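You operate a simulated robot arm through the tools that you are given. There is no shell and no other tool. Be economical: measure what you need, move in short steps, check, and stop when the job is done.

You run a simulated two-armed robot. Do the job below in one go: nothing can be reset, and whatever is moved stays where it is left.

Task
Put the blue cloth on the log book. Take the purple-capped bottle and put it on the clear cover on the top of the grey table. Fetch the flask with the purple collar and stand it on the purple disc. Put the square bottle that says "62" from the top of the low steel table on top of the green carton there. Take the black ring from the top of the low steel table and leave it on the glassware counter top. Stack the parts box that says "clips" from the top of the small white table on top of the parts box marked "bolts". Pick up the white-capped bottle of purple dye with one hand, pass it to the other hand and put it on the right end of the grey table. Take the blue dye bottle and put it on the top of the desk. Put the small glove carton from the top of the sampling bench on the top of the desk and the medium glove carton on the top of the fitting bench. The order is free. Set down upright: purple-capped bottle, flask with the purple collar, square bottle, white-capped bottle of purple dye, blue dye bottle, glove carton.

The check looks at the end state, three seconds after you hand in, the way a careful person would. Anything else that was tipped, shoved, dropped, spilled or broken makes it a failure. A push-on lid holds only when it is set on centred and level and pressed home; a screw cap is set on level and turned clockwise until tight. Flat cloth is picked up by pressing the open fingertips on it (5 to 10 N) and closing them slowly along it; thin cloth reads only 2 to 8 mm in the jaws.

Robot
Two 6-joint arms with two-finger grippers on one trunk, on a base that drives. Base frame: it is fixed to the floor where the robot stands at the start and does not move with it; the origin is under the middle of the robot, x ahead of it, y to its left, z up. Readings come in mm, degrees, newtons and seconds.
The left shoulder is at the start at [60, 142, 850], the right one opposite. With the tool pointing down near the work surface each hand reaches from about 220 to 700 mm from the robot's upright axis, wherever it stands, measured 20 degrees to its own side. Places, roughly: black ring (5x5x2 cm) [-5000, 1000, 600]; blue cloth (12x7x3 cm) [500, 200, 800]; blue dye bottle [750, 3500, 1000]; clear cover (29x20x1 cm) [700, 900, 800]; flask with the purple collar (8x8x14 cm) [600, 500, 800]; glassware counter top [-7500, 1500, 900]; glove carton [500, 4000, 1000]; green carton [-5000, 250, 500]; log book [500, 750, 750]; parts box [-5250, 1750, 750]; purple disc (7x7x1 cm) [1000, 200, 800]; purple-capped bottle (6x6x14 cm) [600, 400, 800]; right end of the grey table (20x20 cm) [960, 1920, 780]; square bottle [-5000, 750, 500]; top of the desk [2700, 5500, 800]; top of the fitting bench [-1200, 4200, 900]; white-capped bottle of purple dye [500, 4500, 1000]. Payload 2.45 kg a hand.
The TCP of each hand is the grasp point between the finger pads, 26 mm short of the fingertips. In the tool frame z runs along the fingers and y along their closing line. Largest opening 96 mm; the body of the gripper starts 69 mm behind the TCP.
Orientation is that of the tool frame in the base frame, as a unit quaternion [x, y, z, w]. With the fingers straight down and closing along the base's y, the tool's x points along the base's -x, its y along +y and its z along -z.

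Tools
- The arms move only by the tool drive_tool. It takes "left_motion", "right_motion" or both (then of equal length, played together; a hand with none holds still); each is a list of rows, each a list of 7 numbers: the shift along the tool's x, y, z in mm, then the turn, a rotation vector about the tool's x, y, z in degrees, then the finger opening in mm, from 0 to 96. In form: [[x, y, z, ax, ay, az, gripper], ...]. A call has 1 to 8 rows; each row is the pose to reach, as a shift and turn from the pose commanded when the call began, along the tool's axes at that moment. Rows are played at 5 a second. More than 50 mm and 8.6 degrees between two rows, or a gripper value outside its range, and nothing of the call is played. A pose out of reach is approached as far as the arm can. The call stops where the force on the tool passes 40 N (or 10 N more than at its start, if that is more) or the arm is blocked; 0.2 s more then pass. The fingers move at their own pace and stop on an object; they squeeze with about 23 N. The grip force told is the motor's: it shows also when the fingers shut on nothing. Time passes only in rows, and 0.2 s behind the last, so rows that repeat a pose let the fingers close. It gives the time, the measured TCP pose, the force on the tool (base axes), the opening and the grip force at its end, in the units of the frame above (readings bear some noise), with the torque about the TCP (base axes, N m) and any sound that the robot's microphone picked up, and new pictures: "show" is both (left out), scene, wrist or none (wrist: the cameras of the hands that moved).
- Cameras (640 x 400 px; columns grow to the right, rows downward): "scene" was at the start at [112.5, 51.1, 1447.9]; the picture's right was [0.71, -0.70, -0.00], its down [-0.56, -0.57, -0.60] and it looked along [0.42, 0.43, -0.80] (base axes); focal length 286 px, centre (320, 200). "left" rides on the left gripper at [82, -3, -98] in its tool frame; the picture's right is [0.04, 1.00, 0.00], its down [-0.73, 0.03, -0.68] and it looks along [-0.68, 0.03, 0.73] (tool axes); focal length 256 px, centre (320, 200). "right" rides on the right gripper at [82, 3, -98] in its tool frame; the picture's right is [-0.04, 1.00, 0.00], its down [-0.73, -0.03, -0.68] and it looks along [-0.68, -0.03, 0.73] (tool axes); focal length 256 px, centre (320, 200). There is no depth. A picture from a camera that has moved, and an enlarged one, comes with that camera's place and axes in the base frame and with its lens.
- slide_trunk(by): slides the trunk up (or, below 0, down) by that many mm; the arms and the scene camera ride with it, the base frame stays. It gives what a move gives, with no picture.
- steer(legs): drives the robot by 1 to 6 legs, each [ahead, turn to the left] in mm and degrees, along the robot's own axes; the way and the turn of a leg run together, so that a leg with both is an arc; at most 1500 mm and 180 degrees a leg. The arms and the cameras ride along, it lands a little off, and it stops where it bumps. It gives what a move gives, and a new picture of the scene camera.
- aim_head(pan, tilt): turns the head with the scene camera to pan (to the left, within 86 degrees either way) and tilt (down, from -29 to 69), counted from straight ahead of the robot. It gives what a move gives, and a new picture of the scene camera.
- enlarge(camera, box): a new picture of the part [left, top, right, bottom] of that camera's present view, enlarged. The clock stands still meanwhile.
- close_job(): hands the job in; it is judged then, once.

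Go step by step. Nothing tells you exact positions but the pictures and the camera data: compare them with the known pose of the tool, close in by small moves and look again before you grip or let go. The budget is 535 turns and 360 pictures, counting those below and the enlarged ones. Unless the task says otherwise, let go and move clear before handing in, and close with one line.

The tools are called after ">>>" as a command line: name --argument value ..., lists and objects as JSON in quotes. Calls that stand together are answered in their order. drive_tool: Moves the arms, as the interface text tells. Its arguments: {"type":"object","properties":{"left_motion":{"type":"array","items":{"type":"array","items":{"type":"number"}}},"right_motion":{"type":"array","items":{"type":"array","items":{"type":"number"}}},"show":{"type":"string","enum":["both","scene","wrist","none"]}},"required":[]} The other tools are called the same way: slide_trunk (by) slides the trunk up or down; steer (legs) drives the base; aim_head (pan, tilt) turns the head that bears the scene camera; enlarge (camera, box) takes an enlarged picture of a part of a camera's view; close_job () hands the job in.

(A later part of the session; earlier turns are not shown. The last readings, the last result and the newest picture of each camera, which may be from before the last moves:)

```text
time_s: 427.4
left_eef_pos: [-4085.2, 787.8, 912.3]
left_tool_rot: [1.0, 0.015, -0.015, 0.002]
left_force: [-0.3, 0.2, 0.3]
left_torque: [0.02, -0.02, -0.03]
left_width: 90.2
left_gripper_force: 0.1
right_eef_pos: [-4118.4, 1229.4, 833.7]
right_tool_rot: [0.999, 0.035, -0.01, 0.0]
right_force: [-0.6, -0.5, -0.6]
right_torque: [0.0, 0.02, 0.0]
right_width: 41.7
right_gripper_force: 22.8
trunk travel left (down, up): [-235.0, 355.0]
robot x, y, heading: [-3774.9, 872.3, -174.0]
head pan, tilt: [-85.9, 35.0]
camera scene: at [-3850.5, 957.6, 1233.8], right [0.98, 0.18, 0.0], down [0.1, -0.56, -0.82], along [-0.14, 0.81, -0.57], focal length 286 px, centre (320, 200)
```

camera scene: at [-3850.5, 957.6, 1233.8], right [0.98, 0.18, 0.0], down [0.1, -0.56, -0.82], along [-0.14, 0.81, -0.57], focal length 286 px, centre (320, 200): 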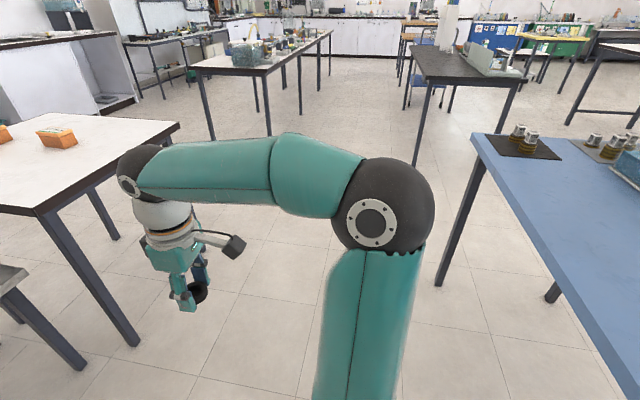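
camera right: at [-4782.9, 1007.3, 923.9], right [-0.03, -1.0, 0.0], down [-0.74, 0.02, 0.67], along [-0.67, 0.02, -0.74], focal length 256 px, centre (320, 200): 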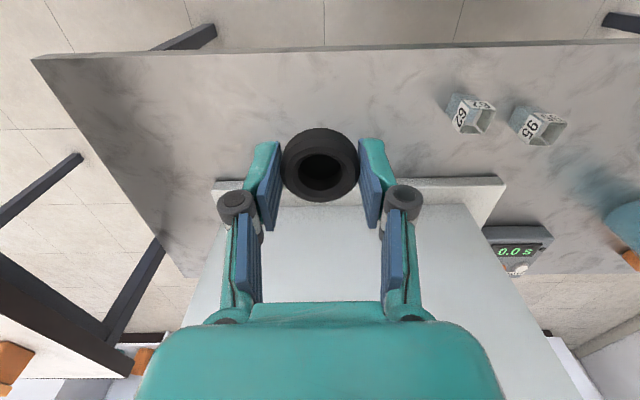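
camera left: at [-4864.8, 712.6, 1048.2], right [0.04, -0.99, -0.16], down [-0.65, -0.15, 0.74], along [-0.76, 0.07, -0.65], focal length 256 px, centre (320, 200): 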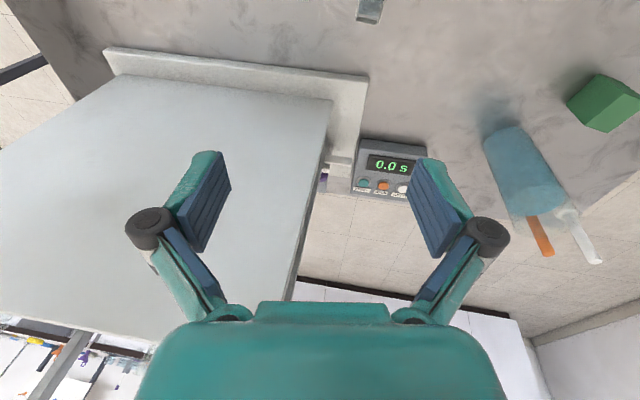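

The blue table is right behind me (edge x≈−3420); nothing on it appears disturbed. Drive forward again toward the low table at y≈900.

>>> aim_head --pan 0 --tilt 50

>>> steer --legs '[[0, -8], [740, 0], [0, 2]]'

```text
time_s: 428.9
left_eef_pos: [-4085.3, 789.1, 913.2]
left_tool_rot: [1.0, 0.016, -0.015, 0.001]
left_force: [0.0, -0.4, -0.7]
left_torque: [0.0, -0.01, 0.01]
left_width: 90.1
left_gripper_force: 0.0
right_eef_pos: [-4118.4, 1230.7, 834.5]
right_tool_rot: [0.999, 0.035, -0.01, -0.001]
right_force: [0.8, 0.0, 0.3]
right_torque: [-0.02, 0.02, 0.0]
right_width: 41.7
right_gripper_force: 23.2
trunk travel left (down, up): [-235.0, 355.0]
robot x, y, heading: [-3776.6, 878.1, -173.9]
head pan, tilt: [0.0, 50.0]
camera scene: at [-3911.5, 862.9, 1212.1], right [-0.11, 0.99, 0.0], down [0.76, 0.08, -0.64], along [-0.64, -0.07, -0.77], focal length 286 px, centre (320, 200)
```

scene: 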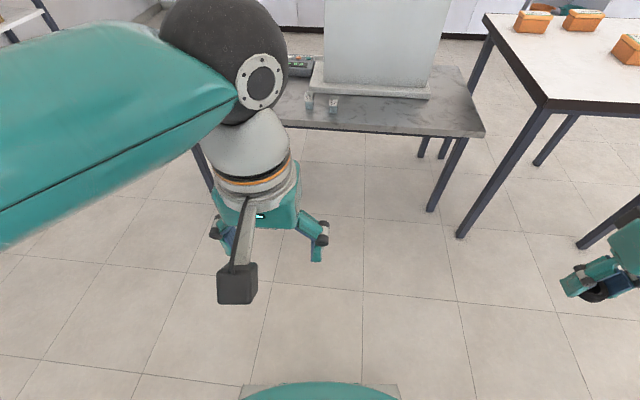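

```text
time_s: 434.1
left_eef_pos: [-4828.2, 849.5, 912.8]
left_tool_rot: [0.999, -0.039, -0.014, 0.002]
left_force: [-0.1, -0.2, 0.1]
left_torque: [-0.03, 0.02, 0.0]
left_width: 90.2
left_gripper_force: 0.0
right_eef_pos: [-4815.1, 1292.2, 832.8]
right_tool_rot: [1.0, -0.019, -0.009, -0.001]
right_force: [0.4, 1.1, -0.5]
right_torque: [-0.02, 0.0, 0.0]
right_width: 41.8
right_gripper_force: 23.1
trunk travel left (down, up): [-235.0, 355.0]
robot x, y, heading: [-4512.8, 907.9, 179.3]
head pan, tilt: [0.0, 50.0]
camera scene: at [-4649.1, 905.9, 1212.1], right [0.01, 1.0, 0.0], down [0.77, 0.0, -0.64], along [-0.64, 0.0, -0.77], focal length 286 px, centre (320, 200)
```

scene: 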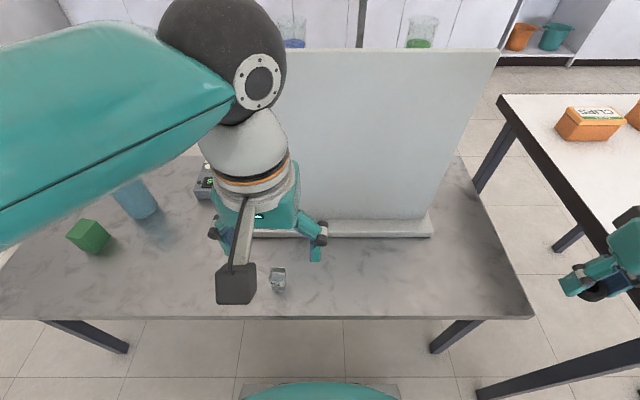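

Level the left hand and bring it above the "62" container.

>>> drive_tool --left_motion '[[-30, 14, 0, 0, 0.6, 1, 96], [-60, 28, 0, 0, 1.2, 2, 96], [-90, 42, 10, 0, 1.7, 3, 96], [-104, 47, 50, 0, 1.7, 3.5, 96], [-104, 47, 95, 0, 1.7, 3.5, 96], [-104, 47, 140, 0, 1.7, 3.5, 96], [-104, 47, 170, 0, 1.7, 3.5, 96]]' --show "wrist"

```text
time_s: 435.7
left_eef_pos: [-4942.1, 811.2, 745.9]
left_tool_rot: [0.998, -0.069, 0.0, 0.002]
left_force: [0.2, -0.4, 1.6]
left_torque: [0.0, 0.02, -0.01]
left_width: 95.6
left_gripper_force: 0.2
right_eef_pos: [-4816.2, 1292.4, 833.9]
right_tool_rot: [1.0, -0.02, -0.01, 0.0]
right_force: [-0.2, 0.3, -0.5]
right_torque: [0.0, -0.03, -0.01]
right_width: 41.7
right_gripper_force: 22.9
trunk travel left (down, up): [-235.0, 355.0]
robot x, y, heading: [-4509.7, 905.6, 179.4]
head pan, tilt: [0.0, 50.0]
camera left: at [-4859.6, 804.0, 845.3], right [-0.1, -1.0, 0.0], down [-0.73, 0.07, 0.68], along [-0.68, 0.06, -0.73], focal length 256 px, centre (320, 200)
```

left: 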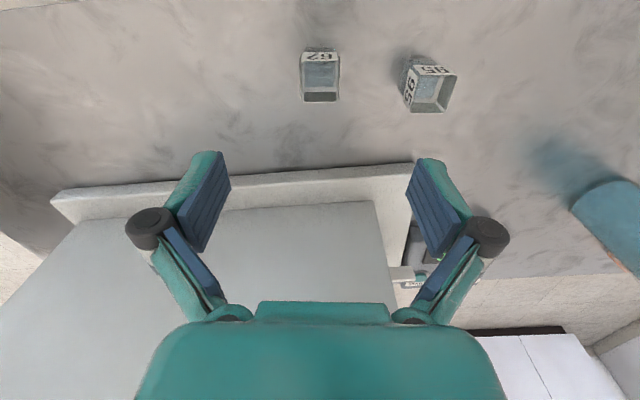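

The container is squared to the hand and centred. Narrow the opening to avoid its neighbour and descend.

>>> drive_tool --left_motion '[[5, 0, 40, 0, 0, 0, 78], [5, 0, 80, 0, 0, 0, 78], [5, 0, 110, 0, 0, 0, 78]]' --show "wrist"

```text
time_s: 436.5
left_eef_pos: [-4935.1, 810.5, 636.8]
left_tool_rot: [0.998, -0.068, 0.0, 0.002]
left_force: [0.0, 0.1, 0.2]
left_torque: [0.01, 0.03, 0.0]
left_width: 78.0
left_gripper_force: 0.0
right_eef_pos: [-4815.8, 1292.8, 833.8]
right_tool_rot: [1.0, -0.018, -0.01, 0.0]
right_force: [-0.4, -0.9, -0.4]
right_torque: [-0.02, 0.0, -0.02]
right_width: 42.0
right_gripper_force: 23.0
trunk travel left (down, up): [-235.0, 355.0]
robot x, y, heading: [-4509.7, 905.1, 179.7]
head pan, tilt: [0.0, 50.0]
camera left: at [-4854.6, 802.6, 734.9], right [-0.1, -1.0, 0.0], down [-0.73, 0.07, 0.68], along [-0.68, 0.06, -0.73], focal length 256 px, centre (320, 200)
```

left: 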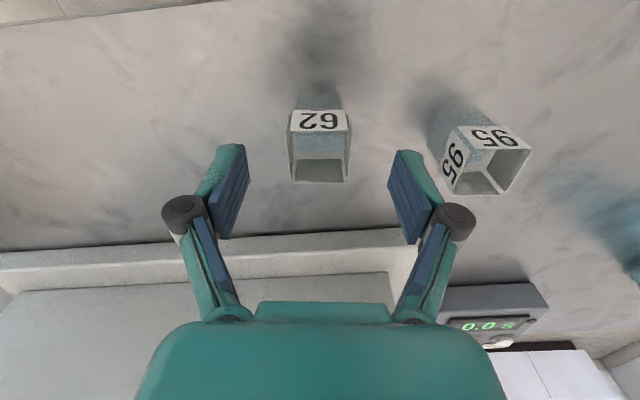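

Good. Lower to grip height and close gently.

>>> drive_tool --left_motion '[[-3, 0, 25, 0, 0, 0, 78], [-3, 0, 47, 0, 0, 0, 78], [-3, 0, 47, 0, 0, 0, 60], [-3, 0, 47, 0, 0, 0, 45], [-3, 0, 47, 0, 0, 0, 32], [-3, 0, 47, 0, 0, 0, 28], [-3, 0, 47, 0, 0, 0, 28]]' --show "wrist"

```text
time_s: 438.1
left_eef_pos: [-4939.5, 809.2, 588.5]
left_tool_rot: [0.998, -0.069, 0.001, 0.003]
left_force: [-0.6, 0.4, -0.4]
left_torque: [-0.03, -0.01, 0.03]
left_width: 33.0
left_gripper_force: 23.2
right_eef_pos: [-4815.2, 1291.6, 833.6]
right_tool_rot: [1.0, -0.019, -0.01, 0.0]
right_force: [-0.3, 0.2, -0.4]
right_torque: [0.04, 0.0, 0.02]
right_width: 41.9
right_gripper_force: 22.7
trunk travel left (down, up): [-235.0, 355.0]
robot x, y, heading: [-4513.0, 905.7, 179.6]
head pan, tilt: [0.0, 50.0]
camera left: at [-4858.0, 802.7, 688.0], right [-0.1, -1.0, 0.01], down [-0.73, 0.08, 0.68], along [-0.68, 0.06, -0.73], focal length 256 px, centre (320, 200)
```

left: 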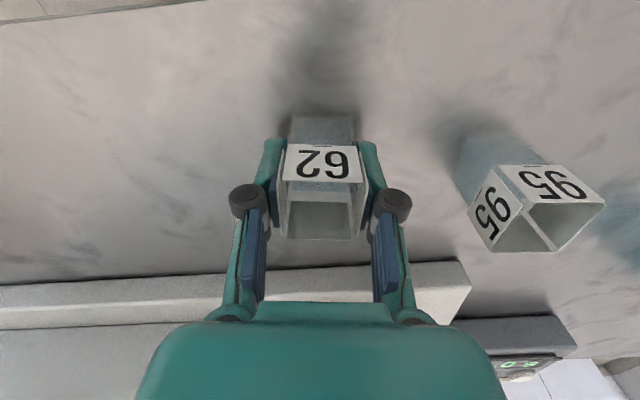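

Held at 33 mm. Lift it straight up and retract, then shift the robot left to the green carton.

>>> drive_tool --left_motion '[[0, 0, -15, 0, 0, 0, 28], [0, 0, -50, 0, 0, 0, 28], [0, 0, -95, 0, 0, 0, 28], [0, 0, -140, 0, 0, 0, 28], [30, 0, -175, 0, 0, 0, 28], [65, 10, -200, 0, 0, 0, 28], [100, 20, -220, 0, 0, 0, 28]]' --show "none"

>>> steer --legs '[[-300, 0], [0, 55]]'

>>> steer --legs '[[520, 0], [0, -30]]'

>>> steer --legs '[[0, -25]]'

```text
time_s: 439.7
left_eef_pos: [-4844.9, 777.1, 810.6]
left_tool_rot: [0.998, -0.069, 0.001, 0.002]
left_force: [-0.5, 0.2, -0.4]
left_torque: [0.02, -0.01, -0.03]
left_width: 32.9
left_gripper_force: 22.6
right_eef_pos: [-4815.8, 1291.1, 832.8]
right_tool_rot: [1.0, -0.019, -0.009, -0.001]
right_force: [-0.4, -0.3, -0.8]
right_torque: [0.0, -0.02, 0.01]
right_width: 41.6
right_gripper_force: 23.2
trunk travel left (down, up): [-235.0, 355.0]
robot x, y, heading: [-4513.0, 900.7, 179.7]
head pan, tilt: [0.0, 50.0]
```

```text
time_s: 444.5
left_eef_pos: [-4298.6, 556.7, 811.1]
left_tool_rot: [0.917, 0.399, 0.002, 0.002]
left_force: [0.3, -0.5, -0.9]
left_torque: [-0.02, 0.02, -0.01]
left_width: 33.0
left_gripper_force: 23.0
right_eef_pos: [-4702.8, 877.2, 834.4]
right_tool_rot: [0.896, 0.444, -0.009, 0.004]
right_force: [-0.7, 0.7, -0.8]
right_torque: [-0.01, -0.01, -0.04]
right_width: 41.7
right_gripper_force: 22.7
trunk travel left (down, up): [-235.0, 355.0]
robot x, y, heading: [-4233.0, 917.1, -125.4]
head pan, tilt: [0.0, 50.0]
camera scene: at [-4311.6, 804.4, 1212.1], right [-0.81, 0.58, 0.0], down [0.44, 0.62, -0.64], along [-0.37, -0.52, -0.77], focal length 286 px, centre (320, 200)
```

scene: 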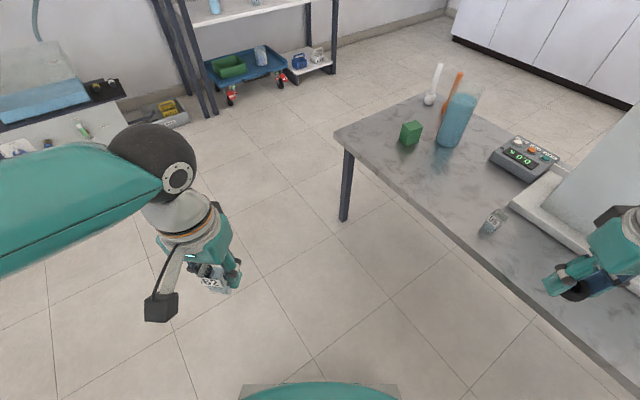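

```text
time_s: 449.2
left_eef_pos: [-4775.7, 212.5, 809.6]
left_tool_rot: [0.989, 0.147, 0.001, 0.003]
left_force: [-0.1, 0.3, -0.3]
left_torque: [0.0, -0.01, -0.02]
left_width: 33.1
left_gripper_force: 22.9
right_eef_pos: [-4965.3, 691.0, 834.0]
right_tool_rot: [0.98, 0.196, -0.009, 0.001]
right_force: [-0.3, 0.5, -0.2]
right_torque: [0.01, -0.04, -0.04]
right_width: 41.8
right_gripper_force: 23.1
trunk travel left (down, up): [-235.0, 355.0]
robot x, y, heading: [-4532.0, 479.7, -155.4]
head pan, tilt: [0.0, 50.0]
camera scene: at [-4657.7, 420.1, 1212.1], right [-0.41, 0.91, 0.0], down [0.7, 0.32, -0.64], along [-0.59, -0.27, -0.77], focal length 286 px, centre (320, 200)
```

scene: 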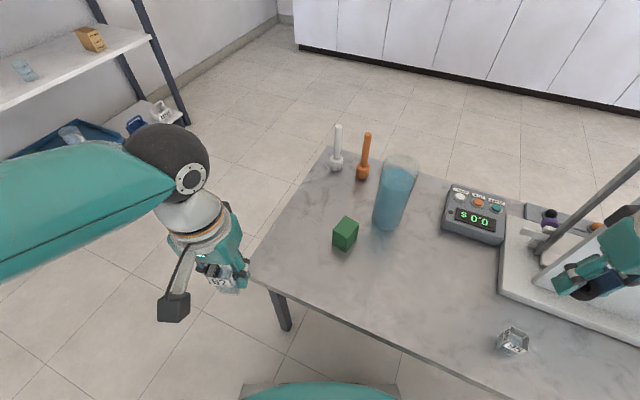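

```text
time_s: 451.1
left_eef_pos: [-4867.1, 341.4, 811.0]
left_tool_rot: [0.997, -0.073, 0.001, 0.003]
left_force: [-0.6, 0.1, -0.8]
left_torque: [0.03, 0.03, -0.01]
left_width: 33.1
left_gripper_force: 23.3
right_eef_pos: [-4832.3, 855.0, 835.2]
right_tool_rot: [1.0, -0.023, -0.01, 0.0]
right_force: [0.1, -1.3, -0.8]
right_torque: [-0.03, 0.02, -0.03]
right_width: 41.6
right_gripper_force: 23.4
trunk travel left (down, up): [-235.0, 355.0]
robot x, y, heading: [-4534.1, 469.1, 179.4]
head pan, tilt: [0.0, 50.0]
camera scene: at [-4670.3, 467.8, 1212.1], right [0.01, 1.0, 0.0], down [0.77, -0.01, -0.64], along [-0.64, 0.01, -0.77], focal length 286 px, centre (320, 200)
```

scene: 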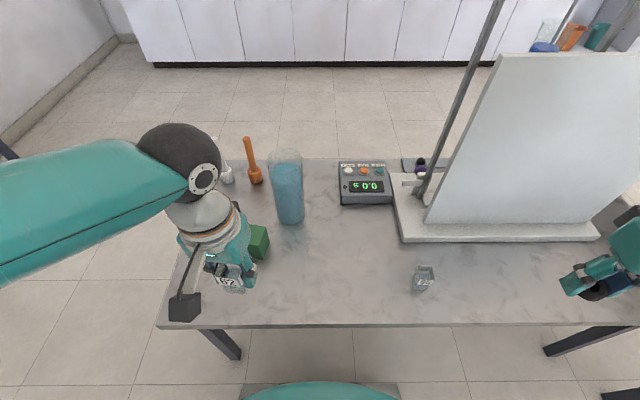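

Now extend the left hand toward the green carton and check with its camera.

>>> drive_tool --left_motion '[[-36, 10, 0, 0, 0, 0, 28], [-73, 21, 0, 0, 0, 0, 28], [-110, 31, 0, 0, 0, 0, 28], [-145, 42, 0, 0, 0, 0, 28]]' --show "both"

```text
time_s: 452.1
left_eef_pos: [-5016.6, 321.7, 813.6]
left_tool_rot: [0.997, -0.073, 0.0, 0.002]
left_force: [0.2, 0.0, -0.7]
left_torque: [-0.01, 0.01, 0.0]
left_width: 33.0
left_gripper_force: 23.0
right_eef_pos: [-4833.8, 855.0, 834.7]
right_tool_rot: [1.0, -0.023, -0.01, 0.0]
right_force: [0.5, 0.1, 0.5]
right_torque: [0.01, -0.04, 0.03]
right_width: 41.5
right_gripper_force: 22.6
trunk travel left (down, up): [-235.0, 355.0]
robot x, y, heading: [-4532.0, 466.6, 179.4]
head pan, tilt: [0.0, 50.0]
camera scene: at [-4670.6, 467.9, 1212.0], right [0.01, 1.0, 0.0], down [0.77, -0.01, -0.64], along [-0.64, 0.01, -0.77], focal length 286 px, centre (320, 200)
camera left: at [-4935.5, 313.7, 910.8], right [-0.11, -0.99, 0.01], down [-0.73, 0.08, 0.68], along [-0.67, 0.07, -0.74], focal length 256 px, centre (320, 200)
```

scene: 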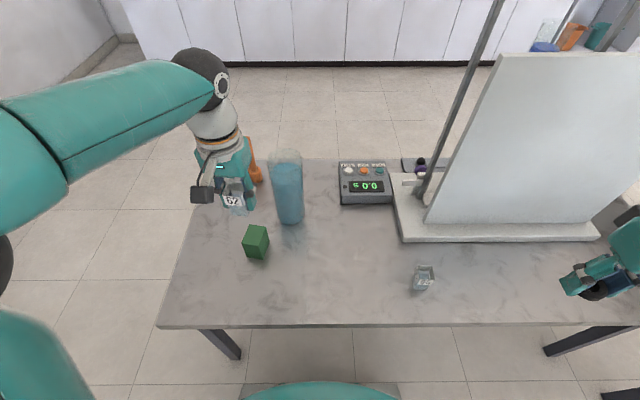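
left: 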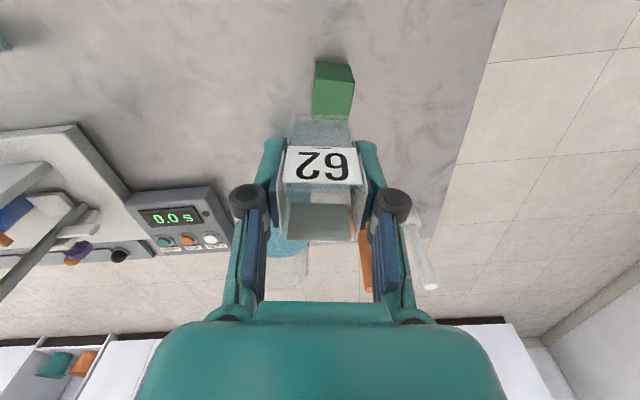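

>>> enlarge --camera "left" --box '[270, 40, 400, 130]'

>>> enlarge --camera "scene" --box '[200, 170, 320, 280]'

```text
4.44 times, centred on (335, 85) of left
camera zoom: at [-4935.5, 313.7, 910.8], right [-0.11, -0.99, 0.01], down [-0.73, 0.08, 0.68], along [-0.67, 0.07, -0.74], focal length 1138 px, centre (253, 711)
```

zoom: 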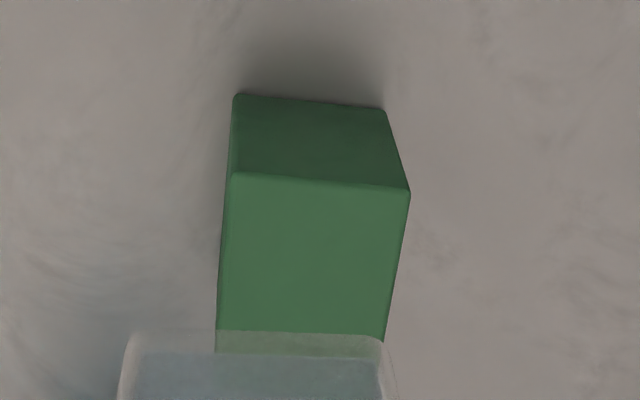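

```text
3.64 times, centred on (260, 225) of scene
camera zoom: at [-4670.6, 467.9, 1212.0], right [0.01, 1.0, 0.0], down [0.77, -0.01, -0.64], along [-0.64, 0.01, -0.77], focal length 1041 px, centre (538, 109)
```

zoom: 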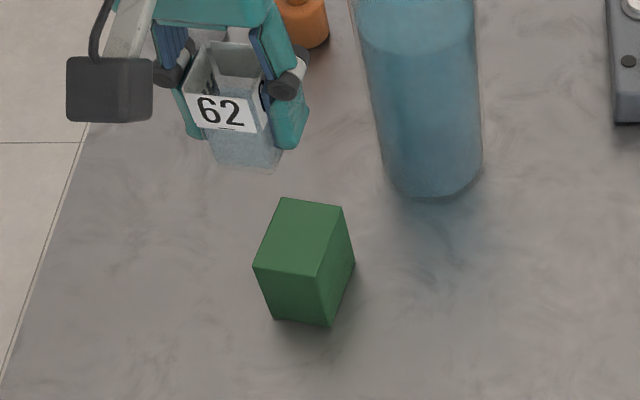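

Carton top ≈616, centre ≈[-5055,312]. Move above it and lower to just above.

>>> drive_tool --left_motion '[[-37, 15, 0, 0, 0, 2, 28], [-37, 15, 40, 0, 0, 2, 28], [-37, 15, 80, 0, 0, 2, 28], [-37, 15, 115, 0, 0, 2, 28], [-37, 15, 140, 0, 0, 2, 28]]' --show "both"

>>> enlarge --camera "left" --box '[220, 60, 420, 260]'

>>> enlarge --camera "scene" --box '[190, 180, 320, 290]'

```text
time_s: 453.3
left_eef_pos: [-5054.6, 312.2, 672.0]
left_tool_rot: [0.996, -0.09, 0.001, 0.003]
left_force: [0.2, 0.2, 0.0]
left_torque: [0.01, 0.02, 0.0]
left_width: 32.7
left_gripper_force: 22.5
right_eef_pos: [-4833.2, 855.2, 835.9]
right_tool_rot: [1.0, -0.023, -0.01, 0.0]
right_force: [-0.5, -0.1, -0.6]
right_torque: [-0.02, -0.03, -0.01]
right_width: 41.6
right_gripper_force: 23.6
trunk travel left (down, up): [-235.0, 355.0]
robot x, y, heading: [-4535.2, 466.0, 179.4]
head pan, tilt: [0.0, 50.0]
camera scene: at [-4670.5, 467.9, 1212.1], right [0.01, 1.0, 0.0], down [0.77, -0.01, -0.64], along [-0.64, 0.01, -0.77], focal length 286 px, centre (320, 200)
camera left: at [-4974.6, 300.2, 769.8], right [-0.14, -0.99, 0.01], down [-0.73, 0.11, 0.68], along [-0.67, 0.09, -0.73], focal length 256 px, centre (320, 200)
```

scene: 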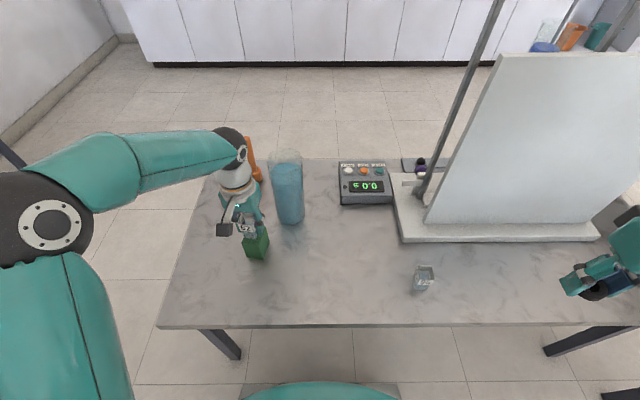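
left: 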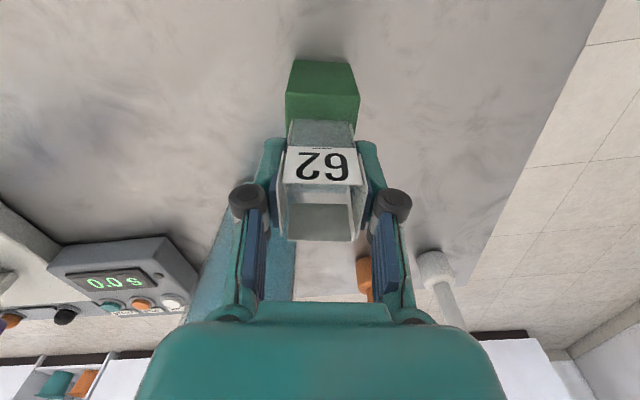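

```text
2.00 times, centred on (320, 160) of left
camera zoom: at [-4974.6, 300.2, 769.8], right [-0.14, -0.99, 0.01], down [-0.73, 0.11, 0.68], along [-0.67, 0.09, -0.73], focal length 512 px, centre (320, 280)
```

zoom: 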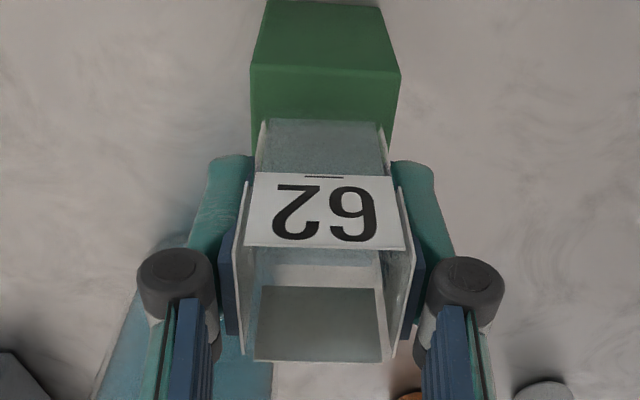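

```text
3.64 times, centred on (255, 235) of scene
camera zoom: at [-4670.5, 467.9, 1212.1], right [0.01, 1.0, 0.0], down [0.77, -0.01, -0.64], along [-0.64, 0.01, -0.77], focal length 1041 px, centre (556, 73)
```

zoom: 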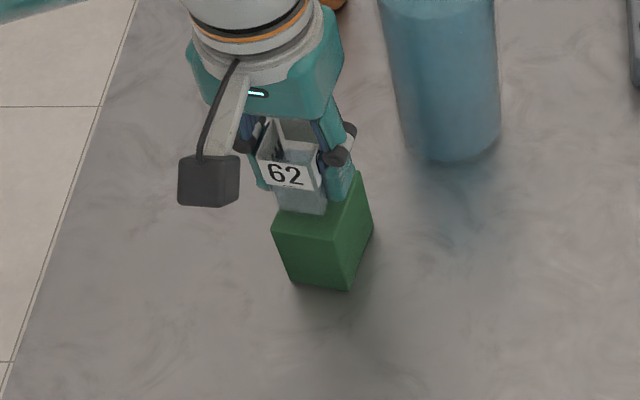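

The container sits well centred over the carton. Lower gently to contact.

>>> drive_tool --left_motion '[[2, 0, 6, 0, 0, 0, 28], [2, 0, 10, 0, 0, 0, 28], [2, 0, 13, 0, 0, 0, 28], [2, 0, 15, 0, 0, 0, 28], [2, 0, 17, 0, 0, 0, 28], [2, 0, 19, 0, 0, 0, 28]]' --show "none"

```text
time_s: 454.7
left_eef_pos: [-5054.1, 310.5, 655.5]
left_tool_rot: [0.996, -0.091, -0.002, 0.002]
left_force: [-1.2, 1.8, 17.3]
left_torque: [0.04, 0.05, -0.02]
left_width: 33.4
left_gripper_force: 23.0
right_eef_pos: [-4831.9, 855.5, 834.8]
right_tool_rot: [1.0, -0.023, -0.01, -0.001]
right_force: [0.1, 0.6, -1.0]
right_torque: [0.03, -0.03, 0.0]
right_width: 41.7
right_gripper_force: 22.7
trunk travel left (down, up): [-235.0, 355.0]
robot x, y, heading: [-4534.3, 464.3, 178.9]
head pan, tilt: [0.0, 50.0]
```

>>> drive_tool --left_motion '[[0, 0, -2.5, 0, 0, 0, 28], [0, 0, -2.5, 0, 0, 0, 38], [0, 0, -2.5, 0, 0, 0, 50], [0, 0, -2.5, 0, 0, 0, 54], [0, 0, -30, 0, 0, 0, 54], [0, 0, -70, 0, 0, 0, 54], [0, 0, -115, 0, 0, 0, 54], [40, 0, -140, 0, 0, 0, 54]]' --show "both"

```text
time_s: 456.5
left_eef_pos: [-5012.3, 304.8, 792.7]
left_tool_rot: [0.996, -0.091, 0.0, 0.003]
left_force: [0.3, 0.3, -0.7]
left_torque: [-0.02, 0.0, -0.02]
left_width: 53.6
left_gripper_force: 0.0
right_eef_pos: [-4833.5, 855.2, 835.8]
right_tool_rot: [1.0, -0.023, -0.01, 0.0]
right_force: [-0.7, -0.2, -0.2]
right_torque: [-0.01, -0.01, 0.0]
right_width: 41.7
right_gripper_force: 22.8
trunk travel left (down, up): [-235.0, 355.0]
robot x, y, heading: [-4535.3, 467.3, 179.4]
head pan, tilt: [0.0, 50.0]
camera scene: at [-4670.0, 467.9, 1212.1], right [0.01, 1.0, 0.0], down [0.77, -0.01, -0.64], along [-0.64, 0.01, -0.77], focal length 286 px, centre (320, 200)
camera left: at [-4932.6, 293.2, 891.5], right [-0.14, -0.99, 0.01], down [-0.73, 0.11, 0.68], along [-0.67, 0.09, -0.74], focal length 256 px, centre (320, 200)
```

scene: 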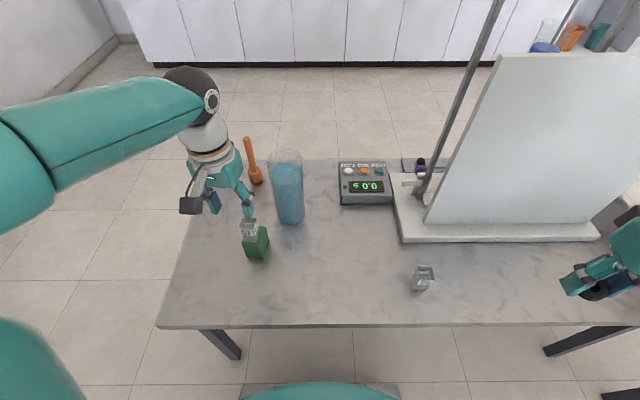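
left: 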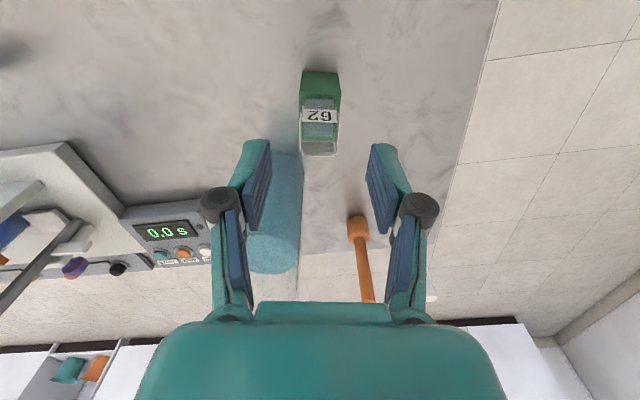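

"62" stands on the green carton. Now retract the left hand, raise the trunk back up, and head round the south end toward the counter with the ring.

>>> drive_tool --left_motion '[[20, 0, -40, 0, 0, 0, 70], [60, 0, -60, 0, 0, 0, 70], [100, 0, -60, 0, 0, 0, 70], [140, 0, -60, 0, 0, 0, 70]]' --show "none"

>>> slide_trunk --by 240

>>> steer --legs '[[-120, 0], [0, 45]]'

>>> steer --legs '[[0, 43], [850, 0]]'

```text
time_s: 457.5
left_eef_pos: [-4874.7, 280.1, 853.3]
left_tool_rot: [0.996, -0.09, -0.001, 0.002]
left_force: [-0.4, -0.6, 0.1]
left_torque: [-0.01, -0.03, 0.01]
left_width: 70.2
left_gripper_force: 0.0
right_eef_pos: [-4832.4, 854.7, 836.2]
right_tool_rot: [1.0, -0.024, -0.01, 0.0]
right_force: [-0.2, -0.1, 0.3]
right_torque: [-0.01, 0.04, 0.01]
right_width: 41.8
right_gripper_force: 23.0
trunk travel left (down, up): [-235.0, 355.0]
robot x, y, heading: [-4533.2, 464.8, 179.2]
head pan, tilt: [0.0, 50.0]
```

```text
time_s: 460.0
left_eef_pos: [-4875.6, 279.0, 1092.3]
left_tool_rot: [0.996, -0.091, 0.001, 0.003]
left_force: [-0.1, -0.1, -0.9]
left_torque: [-0.01, 0.01, -0.02]
left_width: 70.0
left_gripper_force: 0.1
right_eef_pos: [-4833.5, 855.4, 1075.4]
right_tool_rot: [1.0, -0.023, -0.009, 0.0]
right_force: [-0.8, 0.5, -0.2]
right_torque: [0.03, 0.02, 0.0]
right_width: 41.7
right_gripper_force: 22.8
trunk travel left (down, up): [-475.0, 115.0]
robot x, y, heading: [-4529.7, 468.0, 179.3]
head pan, tilt: [0.0, 50.0]
```

```text
time_s: 463.5
left_eef_pos: [-4525.5, 91.3, 1092.5]
left_tool_rot: [0.955, 0.295, 0.001, 0.002]
left_force: [0.4, 0.2, -0.5]
left_torque: [0.01, 0.01, -0.01]
left_width: 70.1
left_gripper_force: 0.1
right_eef_pos: [-4899.8, 528.7, 1075.8]
right_tool_rot: [0.933, 0.359, -0.009, 0.004]
right_force: [0.0, -0.1, 0.1]
right_torque: [0.01, 0.01, 0.03]
right_width: 41.6
right_gripper_force: 23.1
trunk travel left (down, up): [-475.0, 115.0]
robot x, y, heading: [-4428.4, 478.5, -135.8]
head pan, tilt: [0.0, 50.0]
camera scene: at [-4525.5, 382.5, 1452.1], right [-0.69, 0.72, 0.0], down [0.55, 0.53, -0.64], along [-0.46, -0.45, -0.77], focal length 286 px, centre (320, 200)
```

scene: 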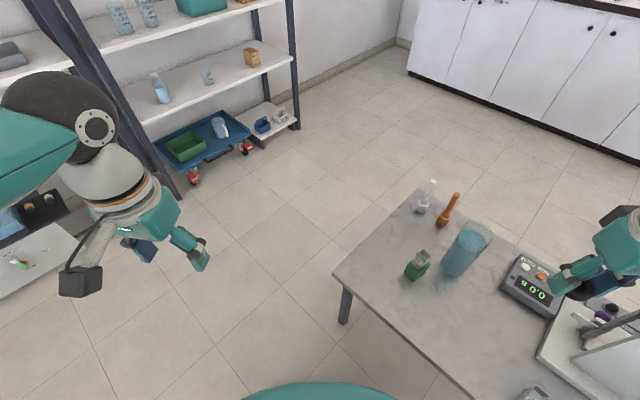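

```text
time_s: 470.3
left_eef_pos: [-4279.4, -717.6, 1093.6]
left_tool_rot: [0.78, 0.625, 0.002, 0.002]
left_force: [-0.9, 0.7, 0.3]
left_torque: [0.03, 0.0, 0.0]
left_width: 70.0
left_gripper_force: 0.0
right_eef_pos: [-4853.0, -653.6, 1075.6]
right_tool_rot: [0.736, 0.677, -0.007, 0.006]
right_force: [0.3, -0.7, -0.1]
right_torque: [0.01, 0.02, -0.02]
right_width: 41.4
right_gripper_force: 23.0
trunk travel left (down, up): [-475.0, 115.0]
robot x, y, heading: [-4471.2, -367.4, -92.9]
head pan, tilt: [0.0, 50.0]
camera scene: at [-4477.4, -505.2, 1452.0], right [-1.0, 0.05, 0.0], down [0.04, 0.77, -0.64], along [-0.03, -0.64, -0.77], focal length 286 px, centre (320, 200)
```

scene: 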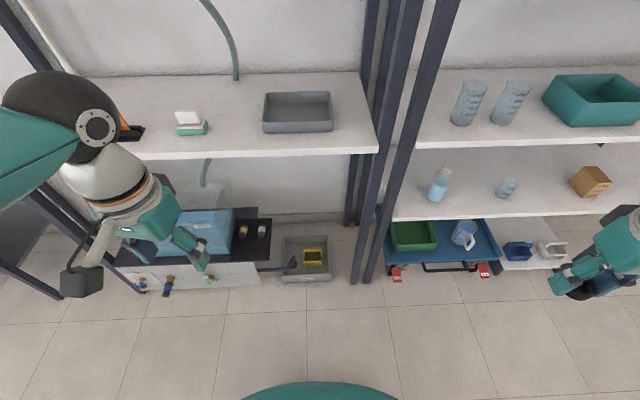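

Turn right to face west and drive toward the counter.

>>> steer --legs '[[0, -45]]'

>>> steer --legs '[[0, -44], [1000, 0]]'

>>> aim_head --pan -10 --tilt 25

```text
time_s: 473.0
left_eef_pos: [-4585.5, -749.9, 1092.5]
left_tool_rot: [0.961, 0.278, 0.001, 0.003]
left_force: [-0.1, -0.4, 0.1]
left_torque: [0.0, 0.0, -0.02]
left_width: 70.0
left_gripper_force: 0.1
right_eef_pos: [-4943.2, -297.6, 1075.2]
right_tool_rot: [0.94, 0.342, -0.01, 0.003]
right_force: [-0.6, -0.7, -0.3]
right_torque: [0.02, -0.01, 0.03]
right_width: 42.0
right_gripper_force: 23.5
trunk travel left (down, up): [-475.0, 115.0]
robot x, y, heading: [-4457.4, -378.8, -138.1]
head pan, tilt: [0.0, 50.0]
camera scene: at [-4560.9, -472.8, 1452.0], right [-0.67, 0.75, 0.0], down [0.57, 0.51, -0.64], along [-0.48, -0.43, -0.77], focal length 286 px, centre (320, 200)
```

scene: 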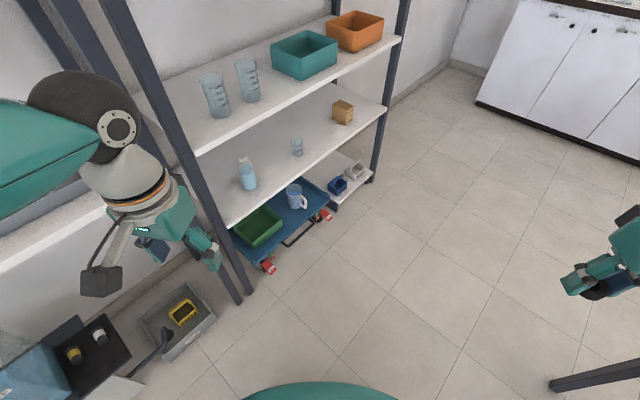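

```text
time_s: 480.6
left_eef_pos: [-5810.5, -515.9, 1093.8]
left_tool_rot: [0.994, -0.105, 0.0, 0.003]
left_force: [0.0, -0.5, -0.1]
left_torque: [0.0, -0.01, -0.01]
left_width: 70.1
left_gripper_force: 0.1
right_eef_pos: [-5750.8, 59.3, 1075.4]
right_tool_rot: [0.999, -0.039, -0.01, 0.0]
right_force: [-0.5, -1.1, -0.4]
right_torque: [-0.02, -0.01, 0.01]
right_width: 41.6
right_gripper_force: 23.1
trunk travel left (down, up): [-475.0, 115.0]
robot x, y, heading: [-5459.2, -345.0, 177.6]
head pan, tilt: [0.0, 50.0]
camera scene: at [-5599.8, -334.4, 1452.0], right [0.04, 1.0, 0.0], down [0.77, -0.03, -0.64], along [-0.64, 0.03, -0.77], focal length 286 px, centre (320, 200)
```

scene: 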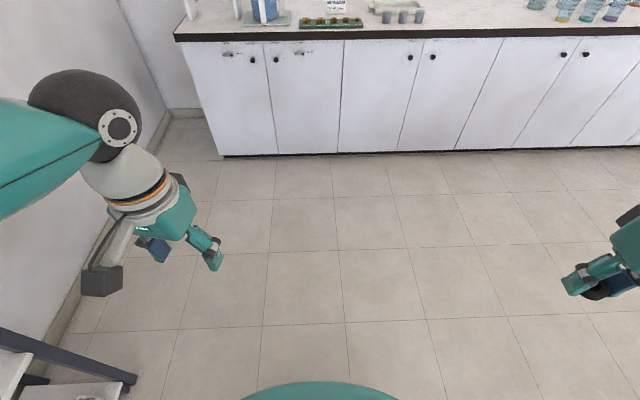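

```text
time_s: 481.5
left_eef_pos: [-5810.1, -515.0, 1094.4]
left_tool_rot: [0.994, -0.105, 0.001, 0.003]
left_force: [0.0, 0.4, 0.0]
left_torque: [0.0, 0.03, -0.01]
left_width: 69.9
left_gripper_force: 0.1
right_eef_pos: [-5750.1, 58.7, 1077.9]
right_tool_rot: [0.999, -0.038, -0.01, -0.001]
right_force: [-0.5, 0.4, 0.0]
right_torque: [0.01, -0.02, 0.0]
right_width: 41.7
right_gripper_force: 22.8
trunk travel left (down, up): [-475.0, 115.0]
robot x, y, heading: [-5460.0, -340.3, 177.7]
head pan, tilt: [-10.0, 25.0]
camera scene: at [-5612.3, -317.8, 1489.5], right [0.22, 0.98, 0.0], down [0.41, -0.09, -0.91], along [-0.88, 0.2, -0.42], focal length 286 px, centre (320, 200)
```

scene: 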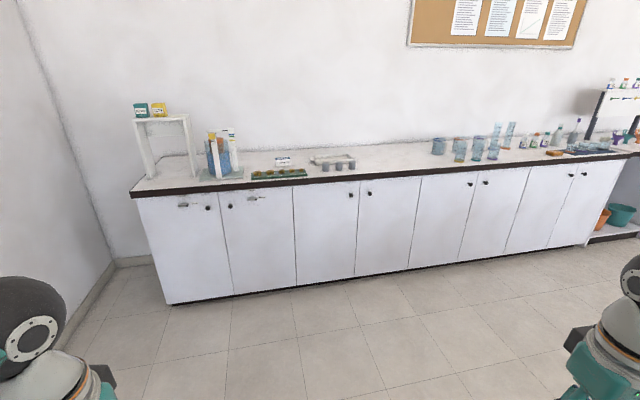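

The counter has a free stretch around y≈400–650. Steer diagonally there and square up.

>>> aim_head --pan 0 --tilt 45

>>> steer --legs '[[0, -35], [1050, 0], [0, 37]]'

```text
time_s: 482.3
left_eef_pos: [-5810.1, -515.9, 1094.7]
left_tool_rot: [0.994, -0.106, 0.0, 0.003]
left_force: [0.2, -0.1, -0.2]
left_torque: [-0.01, 0.05, -0.03]
left_width: 70.1
left_gripper_force: 0.0
right_eef_pos: [-5749.1, 58.7, 1076.3]
right_tool_rot: [0.999, -0.038, -0.009, -0.001]
right_force: [-0.2, 0.3, 0.3]
right_torque: [-0.02, -0.03, -0.04]
right_width: 41.4
right_gripper_force: 22.8
trunk travel left (down, up): [-475.0, 115.0]
robot x, y, heading: [-5460.4, -337.1, 177.7]
head pan, tilt: [0.0, 45.0]
camera scene: at [-5603.5, -334.2, 1459.1], right [0.04, 1.0, 0.0], down [0.71, -0.03, -0.71], along [-0.71, 0.03, -0.71], focal length 286 px, centre (320, 200)
```

scene: 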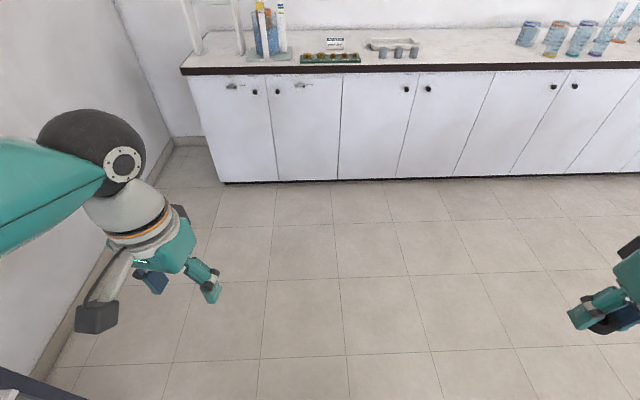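

```text
time_s: 491.6
left_eef_pos: [-6634.1, 112.2, 1094.8]
left_tool_rot: [0.996, -0.086, 0.0, 0.003]
left_force: [0.3, 0.1, -0.5]
left_torque: [-0.05, -0.02, 0.0]
left_width: 69.8
left_gripper_force: 0.0
right_eef_pos: [-6596.3, 689.4, 1076.8]
right_tool_rot: [1.0, -0.019, -0.01, 0.0]
right_force: [0.3, -0.1, -0.2]
right_torque: [-0.03, 0.0, -0.03]
right_width: 41.5
right_gripper_force: 23.2
trunk travel left (down, up): [-475.0, 115.0]
robot x, y, heading: [-6290.6, 312.5, 179.6]
head pan, tilt: [0.0, 45.0]
camera scene: at [-6434.8, 312.5, 1459.0], right [0.01, 1.0, 0.0], down [0.71, 0.0, -0.71], along [-0.71, 0.0, -0.71], focal length 286 px, centre (320, 200)
```

scene: 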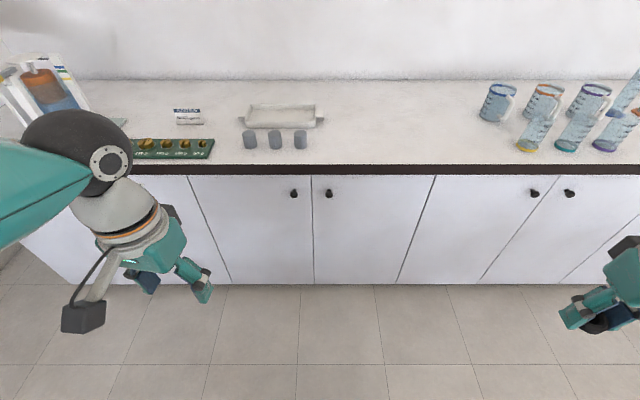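

Counter front edge ≈ x −7175, top ≈ z 880; free between y≈350 and 800. Drive 520 mm forward.

>>> steer --legs '[[520, 0]]'

>>> drive_tool --right_motion '[[-40, 22, 0, 0, 0, 0, 30], [-80, 44, 0, 0, 0, 0, 30], [-120, 66, 0, 0, 0, 0, 30], [-150, 80, 30, 0, 0, 0, 30], [-170, 90, 70, 0, -1, 0, 30]]' --show "both"

```text
time_s: 494.7
left_eef_pos: [-7152.7, 112.8, 1093.9]
left_tool_rot: [0.996, -0.085, 0.0, 0.002]
left_force: [0.4, -0.2, -0.9]
left_torque: [0.02, -0.02, -0.02]
left_width: 69.9
left_gripper_force: 0.1
right_eef_pos: [-7115.2, 690.0, 1077.6]
right_tool_rot: [1.0, -0.018, -0.009, -0.001]
right_force: [-0.3, 0.7, -0.3]
right_torque: [0.01, -0.03, 0.0]
right_width: 41.5
right_gripper_force: 22.7
trunk travel left (down, up): [-475.0, 115.0]
robot x, y, heading: [-6813.1, 315.6, 179.9]
head pan, tilt: [0.0, 45.0]
camera scene: at [-6952.9, 315.2, 1458.9], right [0.0, 1.0, 0.0], down [0.71, 0.0, -0.71], along [-0.71, 0.0, -0.71], focal length 286 px, centre (320, 200)
```

scene: 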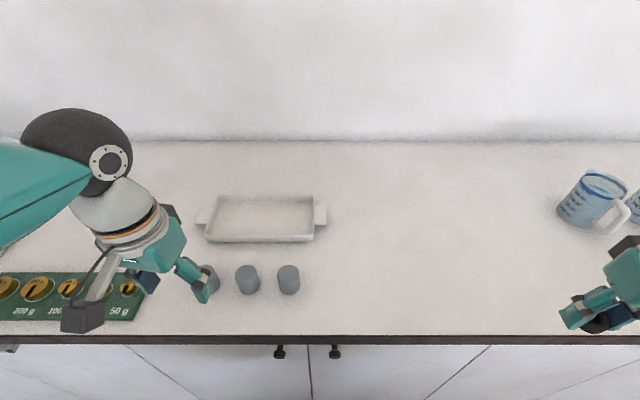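

```text
time_s: 495.9
left_eef_pos: [-7151.4, 115.9, 1095.6]
left_tool_rot: [0.996, -0.086, 0.001, 0.003]
left_force: [-1.0, -0.6, 0.0]
left_torque: [-0.01, -0.02, 0.02]
left_width: 69.9
left_gripper_force: 0.1
right_eef_pos: [-7289.0, 605.9, 1011.2]
right_tool_rot: [1.0, -0.018, -0.019, -0.001]
right_force: [-0.8, -0.1, -0.4]
right_torque: [-0.02, -0.02, 0.01]
right_width: 41.8
right_gripper_force: 24.0
trunk travel left (down, up): [-475.0, 115.0]
robot x, y, heading: [-6806.8, 313.7, 179.9]
head pan, tilt: [0.0, 45.0]
camera scene: at [-6953.2, 315.2, 1458.9], right [0.0, 1.0, 0.0], down [0.71, 0.0, -0.71], along [-0.71, 0.0, -0.71], focal length 286 px, centre (320, 200)
camera right: at [-7204.6, 600.1, 1106.4], right [-0.08, -1.0, 0.0], down [-0.71, 0.05, 0.71], along [-0.7, 0.05, -0.71], focal length 256 px, centre (320, 200)
```

scene: 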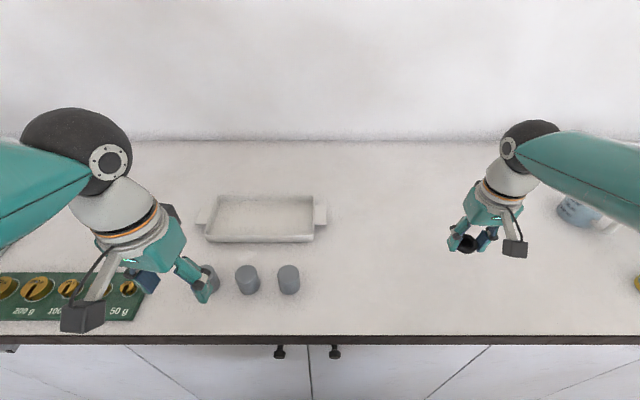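
right: 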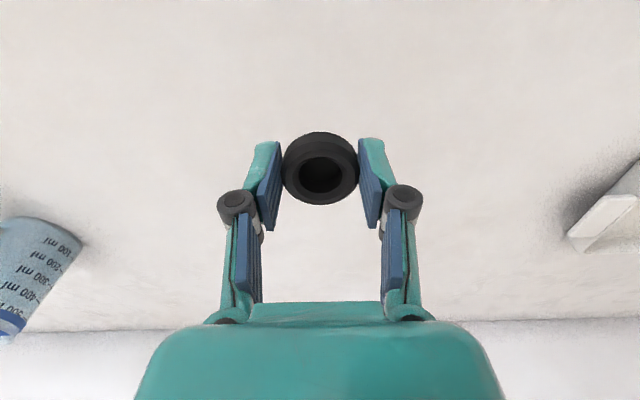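

Clear spot below. Level the hand and lower the ring.

>>> drive_tool --right_motion '[[0, 0, 30, 0, 1.1, 0, 30], [0, 0, 60, 0, 2.2, 0, 30], [0, 0, 85, 0, 2.2, 0, 30], [0, 0, 92, 0, 2.2, 0, 30], [0, 0, 96, 0, 2.2, 0, 30], [0, 0, 100, 0, 2.2, 0, 30], [0, 0, 104, 0, 2.2, 0, 30], [0, 0, 108, 0, 2.2, 0, 30]]' --show "none"

```text
time_s: 497.0
left_eef_pos: [-7149.5, 114.2, 1097.4]
left_tool_rot: [0.996, -0.085, 0.0, 0.002]
left_force: [0.3, -0.8, -0.8]
left_torque: [0.03, 0.01, 0.01]
left_width: 69.7
left_gripper_force: 0.0
right_eef_pos: [-7291.5, 607.8, 924.6]
right_tool_rot: [1.0, -0.018, -0.005, 0.0]
right_force: [12.3, -1.0, 18.7]
right_torque: [-0.37, -0.57, 0.15]
right_width: 41.7
right_gripper_force: 22.8
trunk travel left (down, up): [-475.0, 115.0]
robot x, y, heading: [-6809.8, 317.9, 179.8]
head pan, tilt: [0.0, 45.0]
stopped in row 5 (right hand): the force on the tool passed its limit at 48 N (the readings are from after the stop); the commanded pose is now the measured one
```

Contact at z≈925 (counter ≈898). Ease up, open and rise.

>>> drive_tool --right_motion '[[0, 0, -1.5, 0, 0, 0, 30], [0, 0, -1.5, 0, 0, 0, 55], [0, 0, -1.5, 0, 0, 0, 80], [0, 0, -1.5, 0, 0, 0, 80], [0, 0, -45, 0, 0, 0, 80], [0, 0, -90, 0, 0, 0, 80], [0, 0, -130, 0, 0, 0, 80], [0, 0, -165, 0, 0, 0, 80]]' --show "both"

```text
time_s: 498.8
left_eef_pos: [-7152.6, 113.8, 1095.8]
left_tool_rot: [0.996, -0.085, 0.0, 0.003]
left_force: [-0.1, -1.5, 0.4]
left_torque: [0.01, -0.05, 0.04]
left_width: 69.9
left_gripper_force: 0.1
right_eef_pos: [-7293.3, 608.4, 1086.8]
right_tool_rot: [1.0, -0.02, -0.005, -0.001]
right_force: [0.4, 0.5, 0.7]
right_torque: [-0.03, -0.02, 0.03]
right_width: 80.0
right_gripper_force: 0.1
trunk travel left (down, up): [-475.0, 115.0]
robot x, y, heading: [-6811.9, 313.5, 179.8]
head pan, tilt: [0.0, 45.0]
camera scene: at [-6952.0, 315.0, 1459.0], right [0.0, 1.0, 0.0], down [0.71, 0.0, -0.71], along [-0.71, 0.0, -0.71], focal length 286 px, centre (320, 200)
camera right: at [-7210.4, 601.4, 1185.1], right [-0.08, -1.0, 0.0], down [-0.73, 0.06, 0.69], along [-0.68, 0.05, -0.73], focal length 256 px, centre (320, 200)
```

scene: 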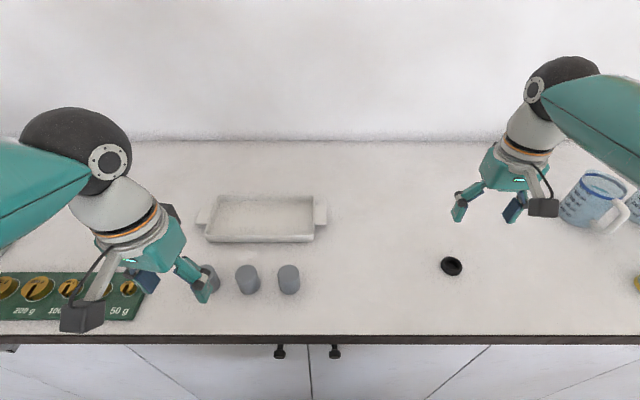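
right: 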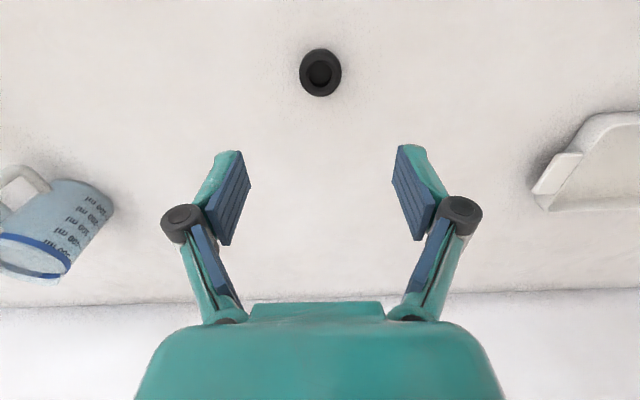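

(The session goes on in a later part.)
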